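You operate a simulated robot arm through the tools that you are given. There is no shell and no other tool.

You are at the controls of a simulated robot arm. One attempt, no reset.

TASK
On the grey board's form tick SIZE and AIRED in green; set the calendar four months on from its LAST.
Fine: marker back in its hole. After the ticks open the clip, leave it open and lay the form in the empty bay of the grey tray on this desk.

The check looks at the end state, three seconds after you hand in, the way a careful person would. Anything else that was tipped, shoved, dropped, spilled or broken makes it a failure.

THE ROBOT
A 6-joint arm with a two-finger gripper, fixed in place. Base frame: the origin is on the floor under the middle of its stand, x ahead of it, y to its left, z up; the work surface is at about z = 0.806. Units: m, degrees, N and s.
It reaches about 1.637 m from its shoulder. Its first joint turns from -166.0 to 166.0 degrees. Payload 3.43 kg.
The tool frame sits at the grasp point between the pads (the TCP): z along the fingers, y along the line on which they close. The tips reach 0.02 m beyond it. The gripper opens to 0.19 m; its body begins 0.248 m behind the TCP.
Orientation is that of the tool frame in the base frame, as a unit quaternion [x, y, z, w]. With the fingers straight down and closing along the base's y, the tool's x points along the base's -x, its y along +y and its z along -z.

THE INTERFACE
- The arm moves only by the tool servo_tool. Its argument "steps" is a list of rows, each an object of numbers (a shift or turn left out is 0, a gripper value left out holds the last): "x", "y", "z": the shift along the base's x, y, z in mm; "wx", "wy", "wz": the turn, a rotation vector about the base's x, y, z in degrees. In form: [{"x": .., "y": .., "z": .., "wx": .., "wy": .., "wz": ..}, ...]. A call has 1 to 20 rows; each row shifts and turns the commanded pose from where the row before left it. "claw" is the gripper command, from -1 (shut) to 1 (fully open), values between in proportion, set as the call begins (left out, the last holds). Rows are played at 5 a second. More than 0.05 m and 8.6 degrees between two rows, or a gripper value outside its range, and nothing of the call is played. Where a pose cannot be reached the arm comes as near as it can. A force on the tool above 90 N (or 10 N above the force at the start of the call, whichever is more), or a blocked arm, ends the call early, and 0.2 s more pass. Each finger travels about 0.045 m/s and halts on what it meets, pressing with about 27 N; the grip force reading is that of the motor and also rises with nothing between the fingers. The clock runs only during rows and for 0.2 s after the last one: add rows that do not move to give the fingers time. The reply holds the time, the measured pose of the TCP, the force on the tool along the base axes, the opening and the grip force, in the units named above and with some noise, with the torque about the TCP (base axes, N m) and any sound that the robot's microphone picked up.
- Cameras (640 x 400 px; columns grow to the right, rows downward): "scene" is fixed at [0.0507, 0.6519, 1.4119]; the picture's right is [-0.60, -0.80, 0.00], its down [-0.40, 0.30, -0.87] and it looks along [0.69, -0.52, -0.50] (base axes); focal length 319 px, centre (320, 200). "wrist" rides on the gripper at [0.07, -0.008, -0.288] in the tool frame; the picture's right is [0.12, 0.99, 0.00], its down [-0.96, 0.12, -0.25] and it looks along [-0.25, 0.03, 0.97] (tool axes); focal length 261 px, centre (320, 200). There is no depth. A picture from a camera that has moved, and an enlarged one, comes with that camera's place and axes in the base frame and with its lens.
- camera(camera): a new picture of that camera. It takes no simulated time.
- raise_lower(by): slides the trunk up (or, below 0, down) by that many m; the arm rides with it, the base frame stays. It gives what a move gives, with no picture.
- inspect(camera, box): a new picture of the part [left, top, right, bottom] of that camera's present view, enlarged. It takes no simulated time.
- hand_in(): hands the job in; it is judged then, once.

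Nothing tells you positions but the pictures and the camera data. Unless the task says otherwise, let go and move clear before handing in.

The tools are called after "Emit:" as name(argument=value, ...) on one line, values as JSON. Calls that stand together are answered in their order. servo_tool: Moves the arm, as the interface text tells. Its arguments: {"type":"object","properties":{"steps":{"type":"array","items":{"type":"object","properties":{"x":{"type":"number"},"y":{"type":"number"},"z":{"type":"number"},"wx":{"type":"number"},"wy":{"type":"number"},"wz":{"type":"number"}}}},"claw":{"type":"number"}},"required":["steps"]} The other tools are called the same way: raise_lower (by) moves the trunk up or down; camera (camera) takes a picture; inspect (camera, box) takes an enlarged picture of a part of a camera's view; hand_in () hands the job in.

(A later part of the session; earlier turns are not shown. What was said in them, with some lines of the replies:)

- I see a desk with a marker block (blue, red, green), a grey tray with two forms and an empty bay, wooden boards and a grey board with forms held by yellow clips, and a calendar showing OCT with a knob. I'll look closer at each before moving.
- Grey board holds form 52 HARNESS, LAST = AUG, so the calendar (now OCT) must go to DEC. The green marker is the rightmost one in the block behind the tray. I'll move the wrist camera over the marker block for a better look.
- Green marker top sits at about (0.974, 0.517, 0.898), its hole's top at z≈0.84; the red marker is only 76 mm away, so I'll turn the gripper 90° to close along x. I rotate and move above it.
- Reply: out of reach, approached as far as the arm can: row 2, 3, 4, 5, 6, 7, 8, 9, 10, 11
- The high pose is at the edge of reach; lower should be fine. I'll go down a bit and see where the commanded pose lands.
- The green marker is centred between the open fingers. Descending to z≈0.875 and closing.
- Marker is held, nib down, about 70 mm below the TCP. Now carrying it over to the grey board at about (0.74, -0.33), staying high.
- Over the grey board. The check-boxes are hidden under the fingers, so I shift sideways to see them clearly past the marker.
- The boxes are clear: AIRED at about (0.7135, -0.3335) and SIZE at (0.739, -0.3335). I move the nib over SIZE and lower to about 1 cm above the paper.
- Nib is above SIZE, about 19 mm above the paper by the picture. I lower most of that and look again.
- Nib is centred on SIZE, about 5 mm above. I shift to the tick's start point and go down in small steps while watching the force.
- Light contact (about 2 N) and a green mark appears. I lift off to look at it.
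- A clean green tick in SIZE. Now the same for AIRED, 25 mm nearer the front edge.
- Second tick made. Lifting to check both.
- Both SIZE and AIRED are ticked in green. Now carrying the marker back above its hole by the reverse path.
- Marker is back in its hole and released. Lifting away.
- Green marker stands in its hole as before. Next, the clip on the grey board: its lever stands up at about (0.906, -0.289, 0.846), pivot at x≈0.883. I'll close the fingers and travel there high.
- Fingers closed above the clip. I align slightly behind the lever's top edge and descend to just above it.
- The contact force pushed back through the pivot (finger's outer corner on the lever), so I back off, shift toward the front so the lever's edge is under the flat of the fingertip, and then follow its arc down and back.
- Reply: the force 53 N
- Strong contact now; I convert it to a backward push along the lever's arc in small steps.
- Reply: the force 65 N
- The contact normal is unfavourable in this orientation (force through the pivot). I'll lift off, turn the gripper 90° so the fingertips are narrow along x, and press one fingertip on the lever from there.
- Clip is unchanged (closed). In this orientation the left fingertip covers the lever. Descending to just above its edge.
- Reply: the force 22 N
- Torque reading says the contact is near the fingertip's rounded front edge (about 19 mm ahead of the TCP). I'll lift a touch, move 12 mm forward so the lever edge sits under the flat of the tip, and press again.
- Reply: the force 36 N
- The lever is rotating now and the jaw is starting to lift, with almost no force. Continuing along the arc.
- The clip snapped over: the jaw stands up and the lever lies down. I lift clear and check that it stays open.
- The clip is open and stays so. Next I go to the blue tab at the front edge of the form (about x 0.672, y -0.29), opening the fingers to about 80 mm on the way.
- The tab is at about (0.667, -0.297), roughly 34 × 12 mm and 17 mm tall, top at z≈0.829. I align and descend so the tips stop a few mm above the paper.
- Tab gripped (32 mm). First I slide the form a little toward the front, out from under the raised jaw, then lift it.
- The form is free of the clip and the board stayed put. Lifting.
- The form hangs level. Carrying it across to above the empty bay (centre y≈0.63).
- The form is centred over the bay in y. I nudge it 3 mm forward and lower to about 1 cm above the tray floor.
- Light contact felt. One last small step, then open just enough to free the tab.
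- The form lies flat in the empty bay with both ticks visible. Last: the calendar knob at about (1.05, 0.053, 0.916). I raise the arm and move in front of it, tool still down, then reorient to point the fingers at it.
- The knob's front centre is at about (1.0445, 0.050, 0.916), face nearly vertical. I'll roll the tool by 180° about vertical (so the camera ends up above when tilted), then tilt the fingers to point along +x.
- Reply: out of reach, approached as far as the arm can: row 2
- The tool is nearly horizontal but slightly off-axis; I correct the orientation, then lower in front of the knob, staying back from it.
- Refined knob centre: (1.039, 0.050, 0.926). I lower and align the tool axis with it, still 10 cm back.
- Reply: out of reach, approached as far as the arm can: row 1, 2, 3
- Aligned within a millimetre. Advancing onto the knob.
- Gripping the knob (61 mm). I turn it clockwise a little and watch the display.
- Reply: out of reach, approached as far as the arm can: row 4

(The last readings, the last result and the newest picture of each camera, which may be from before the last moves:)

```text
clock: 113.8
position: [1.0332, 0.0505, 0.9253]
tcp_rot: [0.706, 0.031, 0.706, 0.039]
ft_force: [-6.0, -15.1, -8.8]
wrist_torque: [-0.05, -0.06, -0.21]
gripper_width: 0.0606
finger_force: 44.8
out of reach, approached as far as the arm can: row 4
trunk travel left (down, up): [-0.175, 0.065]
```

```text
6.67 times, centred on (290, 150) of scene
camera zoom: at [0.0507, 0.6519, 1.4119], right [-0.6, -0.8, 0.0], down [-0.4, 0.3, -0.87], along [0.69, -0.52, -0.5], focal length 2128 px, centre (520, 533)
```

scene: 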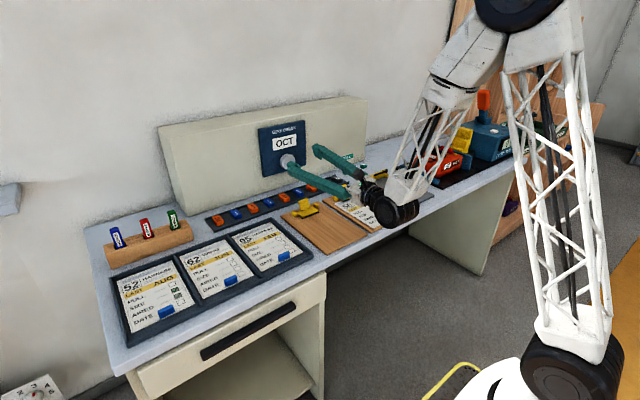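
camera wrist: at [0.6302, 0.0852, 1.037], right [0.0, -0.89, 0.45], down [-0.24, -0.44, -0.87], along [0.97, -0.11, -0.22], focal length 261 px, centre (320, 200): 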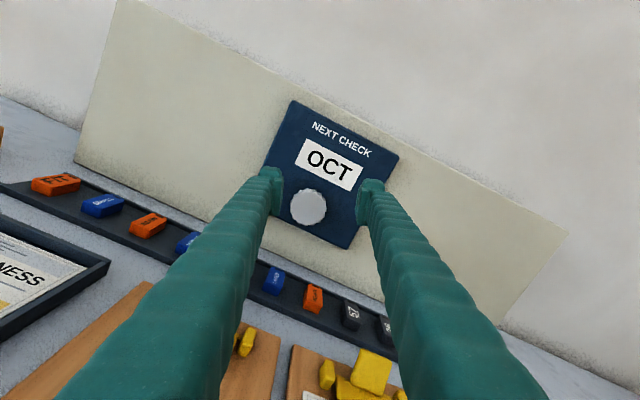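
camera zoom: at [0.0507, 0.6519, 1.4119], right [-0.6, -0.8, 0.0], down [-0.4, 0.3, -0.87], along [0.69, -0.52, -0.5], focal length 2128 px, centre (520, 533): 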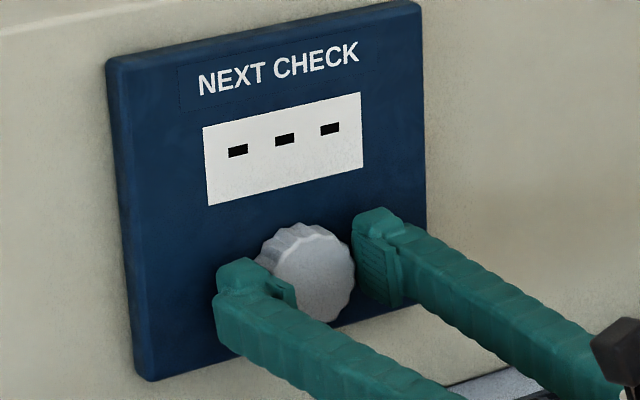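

The display blanked between months, so it turns; but the wrist roll is near its limit here. I'll release, roll the gripper back, and re-grip to ratchet the knob on.

Emit:
servo_tool(steps=[{}, {}, {}, {}], claw=-0.1)

Emit:
inspect(camera="scene", box=[250, 120, 330, 180])

Emit:
inspect(camera="wrist", box=[240, 110, 400, 260])

```text
clock: 114.8
position: [1.0331, 0.0529, 0.9257]
tcp_rot: [0.706, 0.034, 0.707, 0.037]
ft_force: [-0.6, -1.0, -0.1]
wrist_torque: [-0.01, 0.02, 0.01]
gripper_width: 0.0857
finger_force: 0.0
trunk travel left (down, up): [-0.175, 0.065]
```

```text
6.67 times, centred on (290, 150) of scene
camera zoom: at [0.0507, 0.6519, 1.4119], right [-0.6, -0.8, 0.0], down [-0.4, 0.3, -0.87], along [0.69, -0.52, -0.5], focal length 2128 px, centre (520, 533)
```

zoom: 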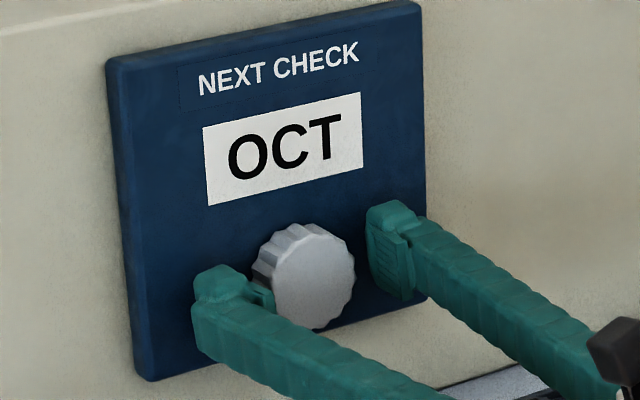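

```text
2.67 times, centred on (320, 185) of wrist
camera zoom: at [0.7456, 0.0703, 0.9949], right [0.0, -0.98, 0.22], down [-0.25, -0.21, -0.95], along [0.97, -0.06, -0.24], focal length 695 px, centre (320, 240)
```

zoom: 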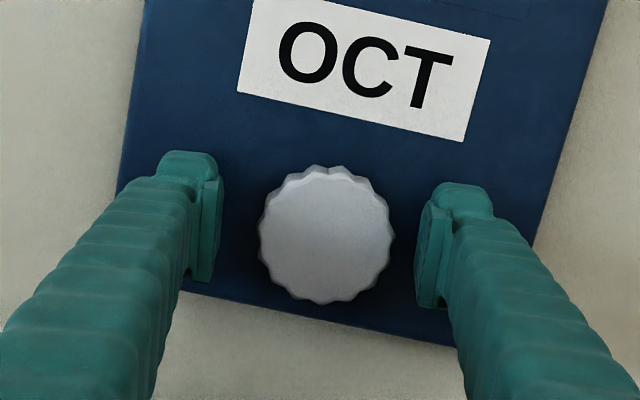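

It springs back to the nearest month, so each turn must pass half a step. Rolling the open gripper back by 30° and recentring.

Emit:
servo_tool(steps=[{"y": -2.5, "wx": -8}, {"wx": -8}, {"wx": -8}, {"wx": -8}, {}, {}])

Emit:
inspect(camera="wrist", box=[240, 110, 400, 260])

Emit:
inspect(camera="scene", box=[250, 120, 378, 210])

```text
clock: 116.2
position: [1.0335, 0.0504, 0.9257]
tcp_rot: [0.669, 0.225, 0.671, 0.224]
ft_force: [-0.4, -0.5, 0.1]
wrist_torque: [0.01, 0.02, -0.04]
gripper_width: 0.0857
finger_force: 0.0
trunk travel left (down, up): [-0.175, 0.065]
```

```text
2.67 times, centred on (320, 185) of wrist
camera zoom: at [0.7452, 0.0988, 0.9769], right [0.0, -0.72, 0.69], down [-0.24, -0.67, -0.7], along [0.97, -0.17, -0.18], focal length 695 px, centre (320, 240)
```

zoom: 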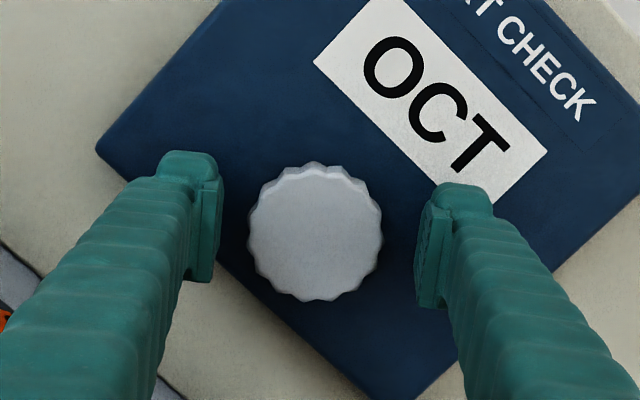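

```text
4.44 times, centred on (314, 165) of scene
camera zoom: at [0.0507, 0.6519, 1.4119], right [-0.6, -0.8, 0.0], down [-0.4, 0.3, -0.87], along [0.69, -0.52, -0.5], focal length 1418 px, centre (347, 356)
```

zoom: 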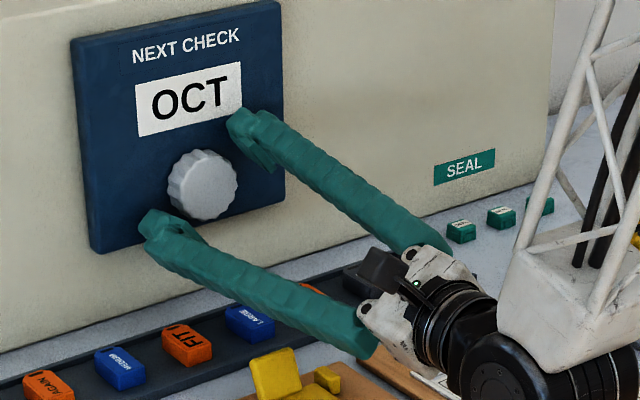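

Emit:
servo_tool(steps=[{}, {}, {}, {}, {}], claw=-1)

Emit:
servo_tool(steps=[{"wx": 6}, {"wx": 6}, {"wx": 6}, {"wx": 6}, {"wx": 5}, {}])

Emit:
inspect(camera="scene", box=[250, 120, 330, 180])

```text
clock: 117.4
position: [1.0342, 0.0522, 0.9254]
tcp_rot: [0.67, 0.226, 0.671, 0.222]
ft_force: [-1.3, 6.9, -8.3]
wrist_torque: [0.03, 0.0, 0.09]
gripper_width: 0.0608
finger_force: 44.3
trunk travel left (down, up): [-0.175, 0.065]
```

```text
clock: 118.8
position: [1.034, 0.0501, 0.9258]
tcp_rot: [0.704, 0.05, 0.707, 0.047]
ft_force: [0.0, -0.3, -5.6]
wrist_torque: [0.04, 0.08, -0.02]
gripper_width: 0.0607
finger_force: 45.2
trunk travel left (down, up): [-0.175, 0.065]
```

```text
6.67 times, centred on (290, 150) of scene
camera zoom: at [0.0507, 0.6519, 1.4119], right [-0.6, -0.8, 0.0], down [-0.4, 0.3, -0.87], along [0.69, -0.52, -0.5], focal length 2128 px, centre (520, 533)
```

zoom: 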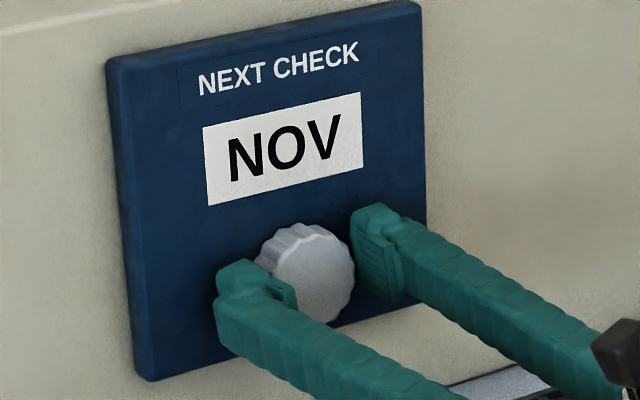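

NOV – clockwise goes forward, 30° per month. Release, roll back, and do it once more for DEC.

Emit:
servo_tool(steps=[{}, {}, {}, {}], claw=-0.1)

Emit:
servo_tool(steps=[{"wx": -6}, {"wx": -6}, {"wx": -6}, {"wx": -6}, {"wx": -6}, {}, {}])

Emit:
inspect(camera="scene", box=[250, 120, 330, 180])

Emit:
inspect(camera="wrist", box=[240, 110, 400, 260])

```text
clock: 119.8
position: [1.0336, 0.0511, 0.9254]
tcp_rot: [0.704, 0.05, 0.707, 0.048]
ft_force: [0.2, 0.0, -0.7]
wrist_torque: [0.02, -0.01, 0.02]
gripper_width: 0.0855
finger_force: 0.2
trunk travel left (down, up): [-0.175, 0.065]
```

```text
clock: 121.4
position: [1.0329, 0.0512, 0.9269]
tcp_rot: [0.668, 0.231, 0.67, 0.229]
ft_force: [0.0, -0.1, 0.1]
wrist_torque: [0.02, 0.04, 0.01]
gripper_width: 0.0856
finger_force: 0.1
trunk travel left (down, up): [-0.175, 0.065]
```

```text
6.67 times, centred on (290, 150) of scene
camera zoom: at [0.0507, 0.6519, 1.4119], right [-0.6, -0.8, 0.0], down [-0.4, 0.3, -0.87], along [0.69, -0.52, -0.5], focal length 2128 px, centre (520, 533)
```

zoom: 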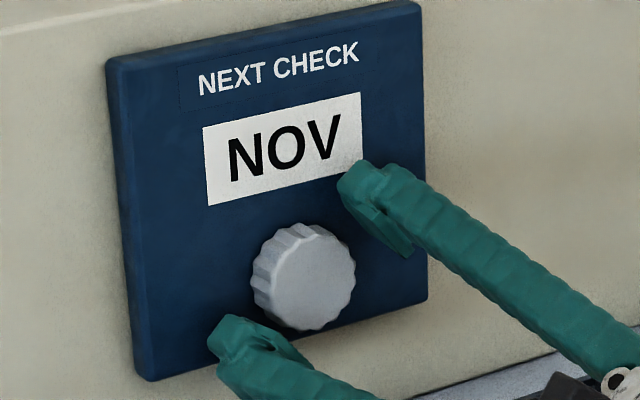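

```text
2.67 times, centred on (320, 185) of wrist
camera zoom: at [0.745, 0.1002, 0.9766], right [0.0, -0.71, 0.71], down [-0.24, -0.68, -0.69], along [0.97, -0.17, -0.17], focal length 695 px, centre (320, 240)
```

zoom: 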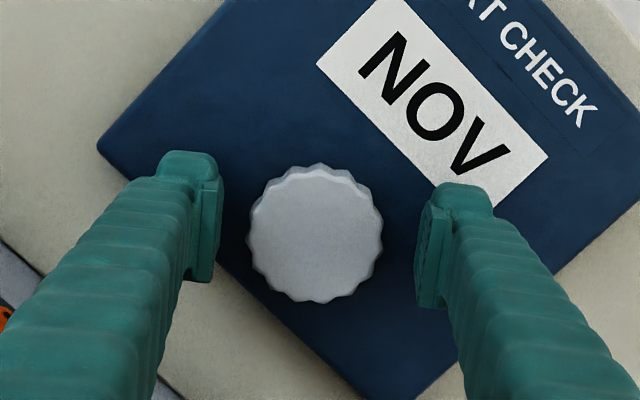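

Emit:
servo_tool(steps=[{}, {}, {}, {}, {}], claw=-1)

Emit:
servo_tool(steps=[{"wx": 6}, {"wx": 6}, {"wx": 6}, {"wx": 6}, {"wx": 6}, {}])

Emit:
inspect(camera="scene", box=[250, 120, 330, 180])

```text
clock: 122.6
position: [1.0345, 0.0515, 0.9253]
tcp_rot: [0.668, 0.232, 0.67, 0.228]
ft_force: [-1.7, 6.4, -8.9]
wrist_torque: [0.03, 0.08, 0.12]
gripper_width: 0.0608
finger_force: 45.1
trunk travel left (down, up): [-0.175, 0.065]
```

```text
clock: 124.0
position: [1.0334, 0.0511, 0.9253]
tcp_rot: [0.704, 0.05, 0.707, 0.049]
ft_force: [-0.2, 3.4, -1.3]
wrist_torque: [-0.92, -0.09, 0.08]
gripper_width: 0.0608
finger_force: 45.0
trunk travel left (down, up): [-0.175, 0.065]
```

```text
6.67 times, centred on (290, 150) of scene
camera zoom: at [0.0507, 0.6519, 1.4119], right [-0.6, -0.8, 0.0], down [-0.4, 0.3, -0.87], along [0.69, -0.52, -0.5], focal length 2128 px, centre (520, 533)
```

zoom: 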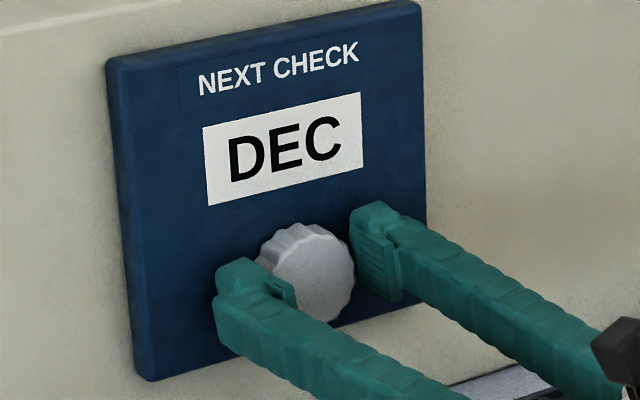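

DEC is showing. I release the knob and back straight off.

Emit:
servo_tool(steps=[{}, {}, {}, {}], claw=-0.1)

Emit:
servo_tool(steps=[{"x": -10}, {"x": -15}, {"x": -15}, {}, {}])

Emit:
camera(camera="scene")

Emit:
inspect(camera="scene", box=[250, 120, 378, 210])

```text
clock: 125.0
position: [1.0332, 0.0508, 0.926]
tcp_rot: [0.704, 0.051, 0.707, 0.048]
ft_force: [-0.7, 1.0, 0.2]
wrist_torque: [0.0, -0.02, -0.01]
gripper_width: 0.0858
finger_force: 0.1
trunk travel left (down, up): [-0.175, 0.065]
```

```text
clock: 126.2
position: [0.9934, 0.0513, 0.9266]
tcp_rot: [0.704, 0.052, 0.707, 0.048]
ft_force: [-0.9, 0.7, 0.1]
wrist_torque: [-0.01, -0.05, 0.0]
gripper_width: 0.0856
finger_force: 0.0
trunk travel left (down, up): [-0.175, 0.065]
```

```text
taken
```

scene: 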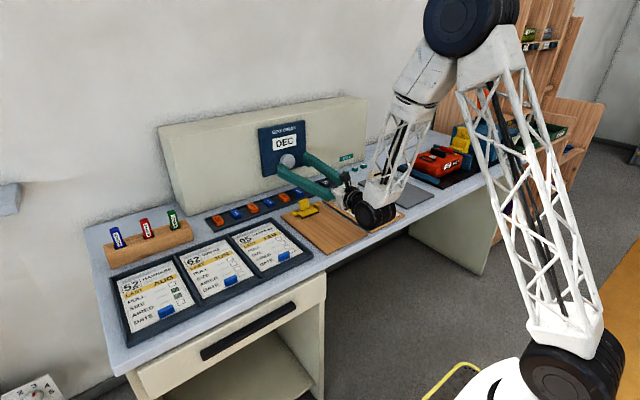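

```text
4.44 times, centred on (314, 165) of scene
camera zoom: at [0.0507, 0.6519, 1.4119], right [-0.6, -0.8, 0.0], down [-0.4, 0.3, -0.87], along [0.69, -0.52, -0.5], focal length 1418 px, centre (347, 356)
```

zoom: 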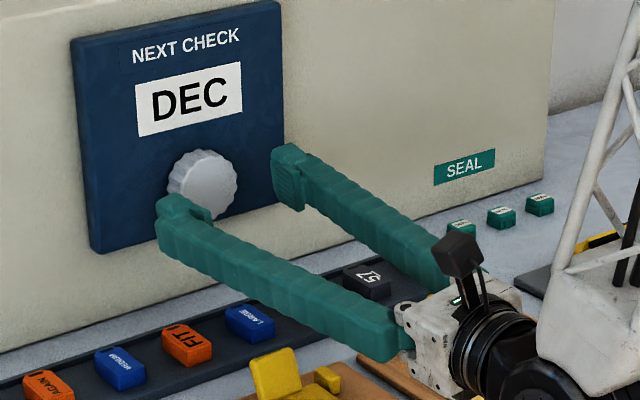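

DEC holds. I raise the arm clear of the desk and check the whole scene.

Emit:
servo_tool(steps=[{"x": -10, "z": 10}, {"x": -10, "z": 20}, {"z": 25}, {"z": 30}, {"z": 30}, {"z": 30}, {"z": 30}, {}, {}])

Emit:
camera(camera="scene")

Emit:
camera(camera="wrist")

```text
clock: 128.2
position: [0.9746, 0.0497, 1.1017]
tcp_rot: [0.704, 0.05, 0.707, 0.048]
ft_force: [-0.1, 0.3, 0.5]
wrist_torque: [0.01, 0.0, 0.0]
gripper_width: 0.0855
finger_force: 0.1
trunk travel left (down, up): [-0.175, 0.065]
```

```text
taken
```

scene: 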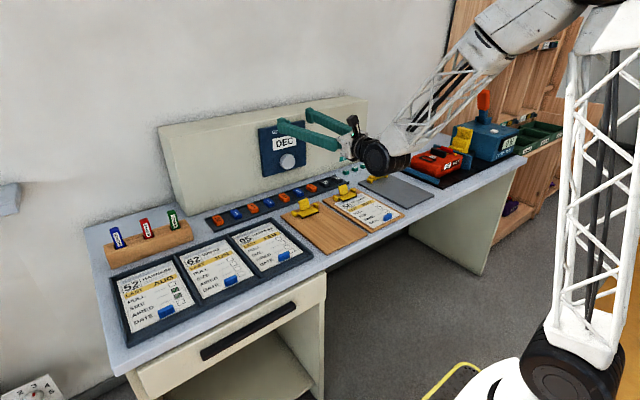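

```text
taken
camera wrist: at [0.6851, 0.0669, 1.1691], right [0.0, -0.97, 0.26], down [-0.24, -0.25, -0.94], along [0.97, -0.06, -0.24], focal length 261 px, centre (320, 200)
```

wrist: 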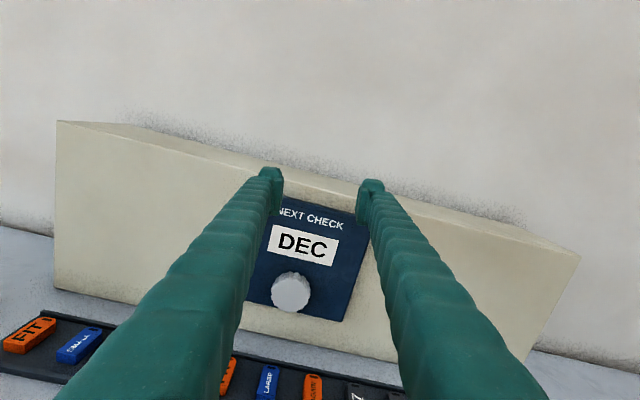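

Emit:
inspect(camera="scene", box=[330, 150, 458, 230])

Emit:
inspect(camera="scene", box=[90, 200, 330, 350])

Emit:
inspect(camera="scene", box=[200, 160, 360, 260])

```text
5.00 times, centred on (394, 190) of scene
camera zoom: at [0.0507, 0.6519, 1.4119], right [-0.6, -0.8, 0.0], down [-0.4, 0.3, -0.87], along [0.69, -0.52, -0.5], focal length 1596 px, centre (-50, 250)
```

zoom: 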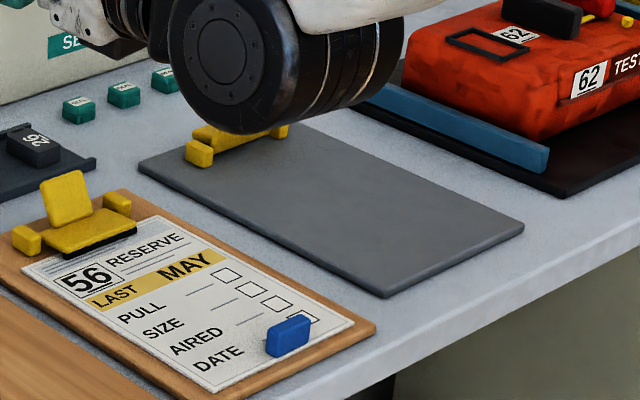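

```text
2.67 times, centred on (210, 275) of scene
camera zoom: at [0.0507, 0.6519, 1.4119], right [-0.6, -0.8, 0.0], down [-0.4, 0.3, -0.87], along [0.69, -0.52, -0.5], focal length 851 px, centre (613, 0)
```

zoom: 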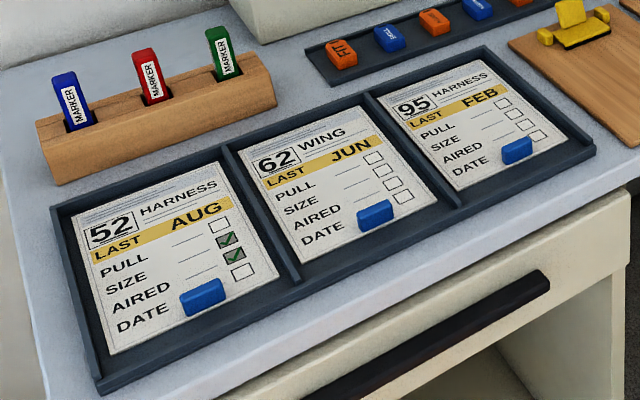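

```text
4.00 times, centred on (280, 210) of scene
camera zoom: at [0.0507, 0.6519, 1.4119], right [-0.6, -0.8, 0.0], down [-0.4, 0.3, -0.87], along [0.69, -0.52, -0.5], focal length 1276 px, centre (480, 160)
```

zoom: 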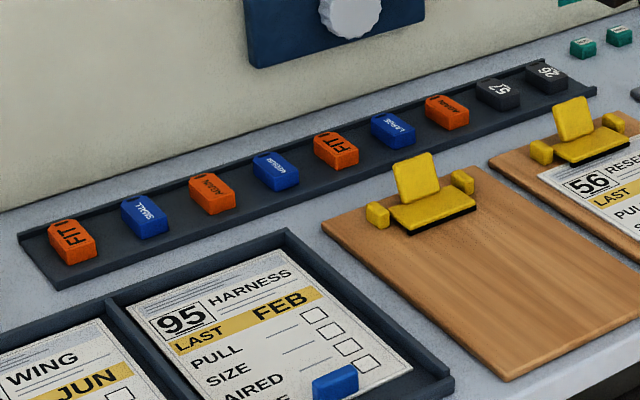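

Forms, markers and tags all look right; the wrist hides the grey board's clip from here. I tilt the tool back down and swing over for a last look at it from above.

Emit:
servo_tool(steps=[{"x": -8, "wy": 8.5}, {"x": -8, "wy": 8.5}, {"x": -8, "wy": 8.5}, {"x": -8, "wy": 8.5}, {"x": -8, "wy": 8.5}, {"x": -8, "wy": 8.5}, {"x": -8, "wy": 8.5}, {"x": -8, "wy": 8.5}, {"x": -8, "wy": 8.5}, {"x": -8, "wy": 8.5}, {"wy": 5}, {}, {}])

Emit:
camera(camera="scene")

```text
clock: 131.0
position: [0.9055, 0.0579, 1.0875]
tcp_rot: [0.977, 0.053, 0.18, 0.104]
ft_force: [-0.3, -0.1, 0.3]
wrist_torque: [-0.02, 0.0, 0.02]
gripper_width: 0.0853
finger_force: 0.0
out of reach, approached as far as the arm can: row 4, 5, 6, 8, 9, 10, 11
trunk travel left (down, up): [-0.175, 0.065]
```

```text
taken
```

scene: 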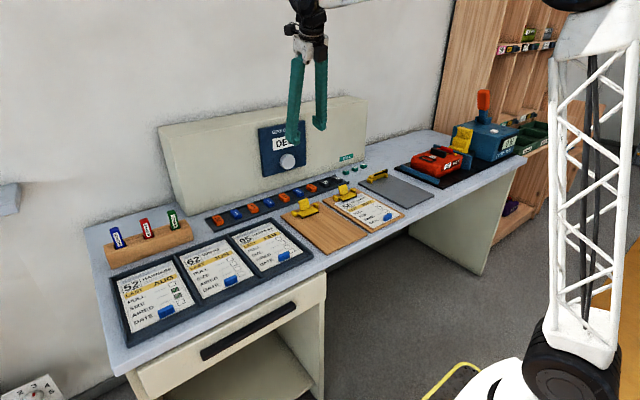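

Emit:
inspect(camera="scene", box=[320, 150, 480, 250])

Emit:
inspect(camera="scene", box=[350, 155, 430, 205])

Emit:
inspect(camera="scene", box=[400, 120, 560, 220])

```text
4.00 times, centred on (400, 200) of scene
camera zoom: at [0.0507, 0.6519, 1.4119], right [-0.6, -0.8, 0.0], down [-0.4, 0.3, -0.87], along [0.69, -0.52, -0.5], focal length 1276 px, centre (0, 200)
```

zoom: 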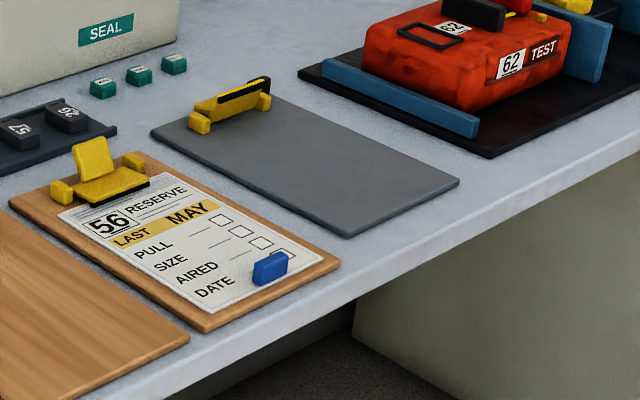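

```text
8.00 times, centred on (390, 180) of scene
camera zoom: at [0.0507, 0.6519, 1.4119], right [-0.6, -0.8, 0.0], down [-0.4, 0.3, -0.87], along [0.69, -0.52, -0.5], focal length 2553 px, centre (-240, 360)
```

zoom: 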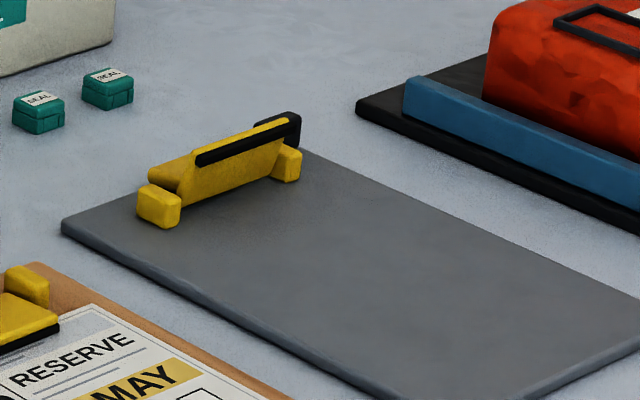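

```text
4.00 times, centred on (480, 170) of scene
camera zoom: at [0.0507, 0.6519, 1.4119], right [-0.6, -0.8, 0.0], down [-0.4, 0.3, -0.87], along [0.69, -0.52, -0.5], focal length 1276 px, centre (-320, 320)
```

zoom: 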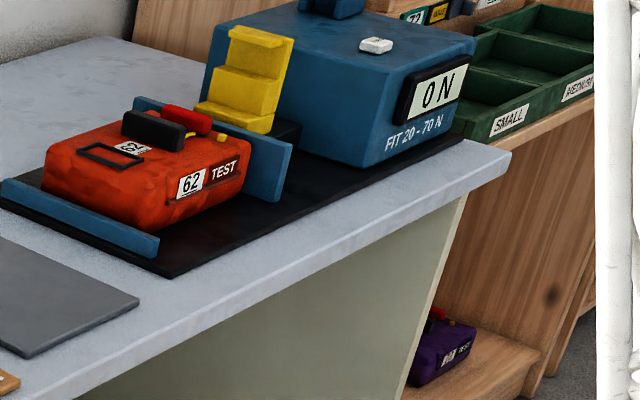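

Everything is in place: clip standing open, board unmoved apart from a couple of mm, form 52 in its bay with both green ticks, marker in its hole, calendar at DEC. I back the arm a bit further away and do a final check.

Emit:
servo_tool(steps=[{"x": -30}, {"x": -40}, {"x": -40}, {"x": -40, "z": 20}, {"z": 20}, {}, {}, {}])

Emit:
camera(camera="scene")

Emit:
inspect(camera="scene", box=[240, 100, 340, 190])

Emit:
inspect(camera="scene", box=[95, 195, 215, 270])

```text
clock: 132.8
position: [0.7552, 0.0583, 1.1271]
tcp_rot: [0.976, 0.053, 0.181, 0.104]
ft_force: [0.2, -0.1, 0.3]
wrist_torque: [-0.01, 0.0, 0.01]
gripper_width: 0.0858
finger_force: 0.1
trunk travel left (down, up): [-0.175, 0.065]
```

```text
taken
```

scene: 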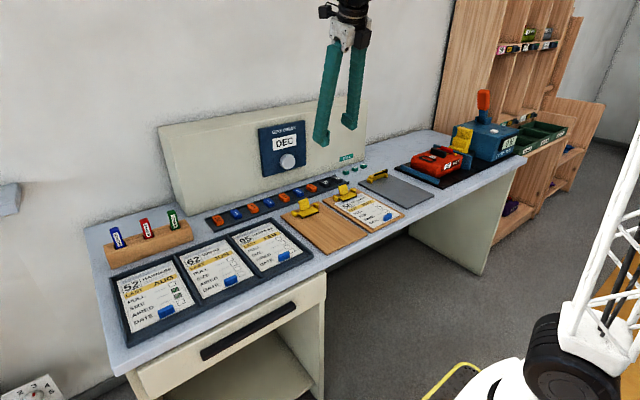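

```text
4.44 times, centred on (290, 145) of scene
camera zoom: at [0.0507, 0.6519, 1.4119], right [-0.6, -0.8, 0.0], down [-0.4, 0.3, -0.87], along [0.69, -0.52, -0.5], focal length 1418 px, centre (453, 444)
```

zoom: 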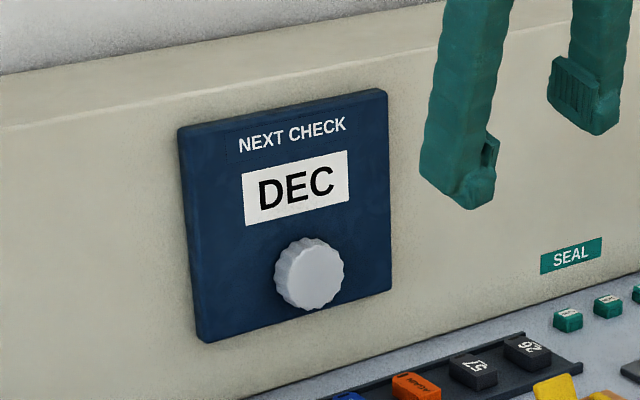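

```text
5.33 times, centred on (155, 232) of scene
camera zoom: at [0.0507, 0.6519, 1.4119], right [-0.6, -0.8, 0.0], down [-0.4, 0.3, -0.87], along [0.69, -0.52, -0.5], focal length 1702 px, centre (1200, 27)
```

zoom: 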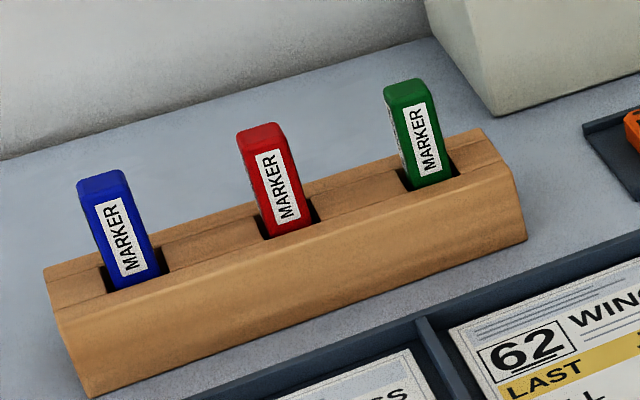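

The final check shows DEC on the calendar, green ticks in SIZE and AIRED, and the form in the tray bay. The clip is open, the marker is back in its hole and the arm is clear, so I'm handing in.

Emit:
hand_in()

```text
The job is handed in.
```

The job is done and handed in; I haven't been told the result of the check.

- **Form:** form 52 HARNESS has green ticks in SIZE and AIRED, and lies flat in the bay of the grey tray that was empty.
- **Clip:** the grey board's clip is open and stayed open after I let go.
- **Calendar:** it now reads DEC, four months on from the form's LAST of AUG.
- **Marker:** the green marker is back in its hole.

Opening the clip slid the grey board a few millimetres toward the front of the desk (2–3 mm in the last picture). My final pictures show nothing else moved or knocked over.
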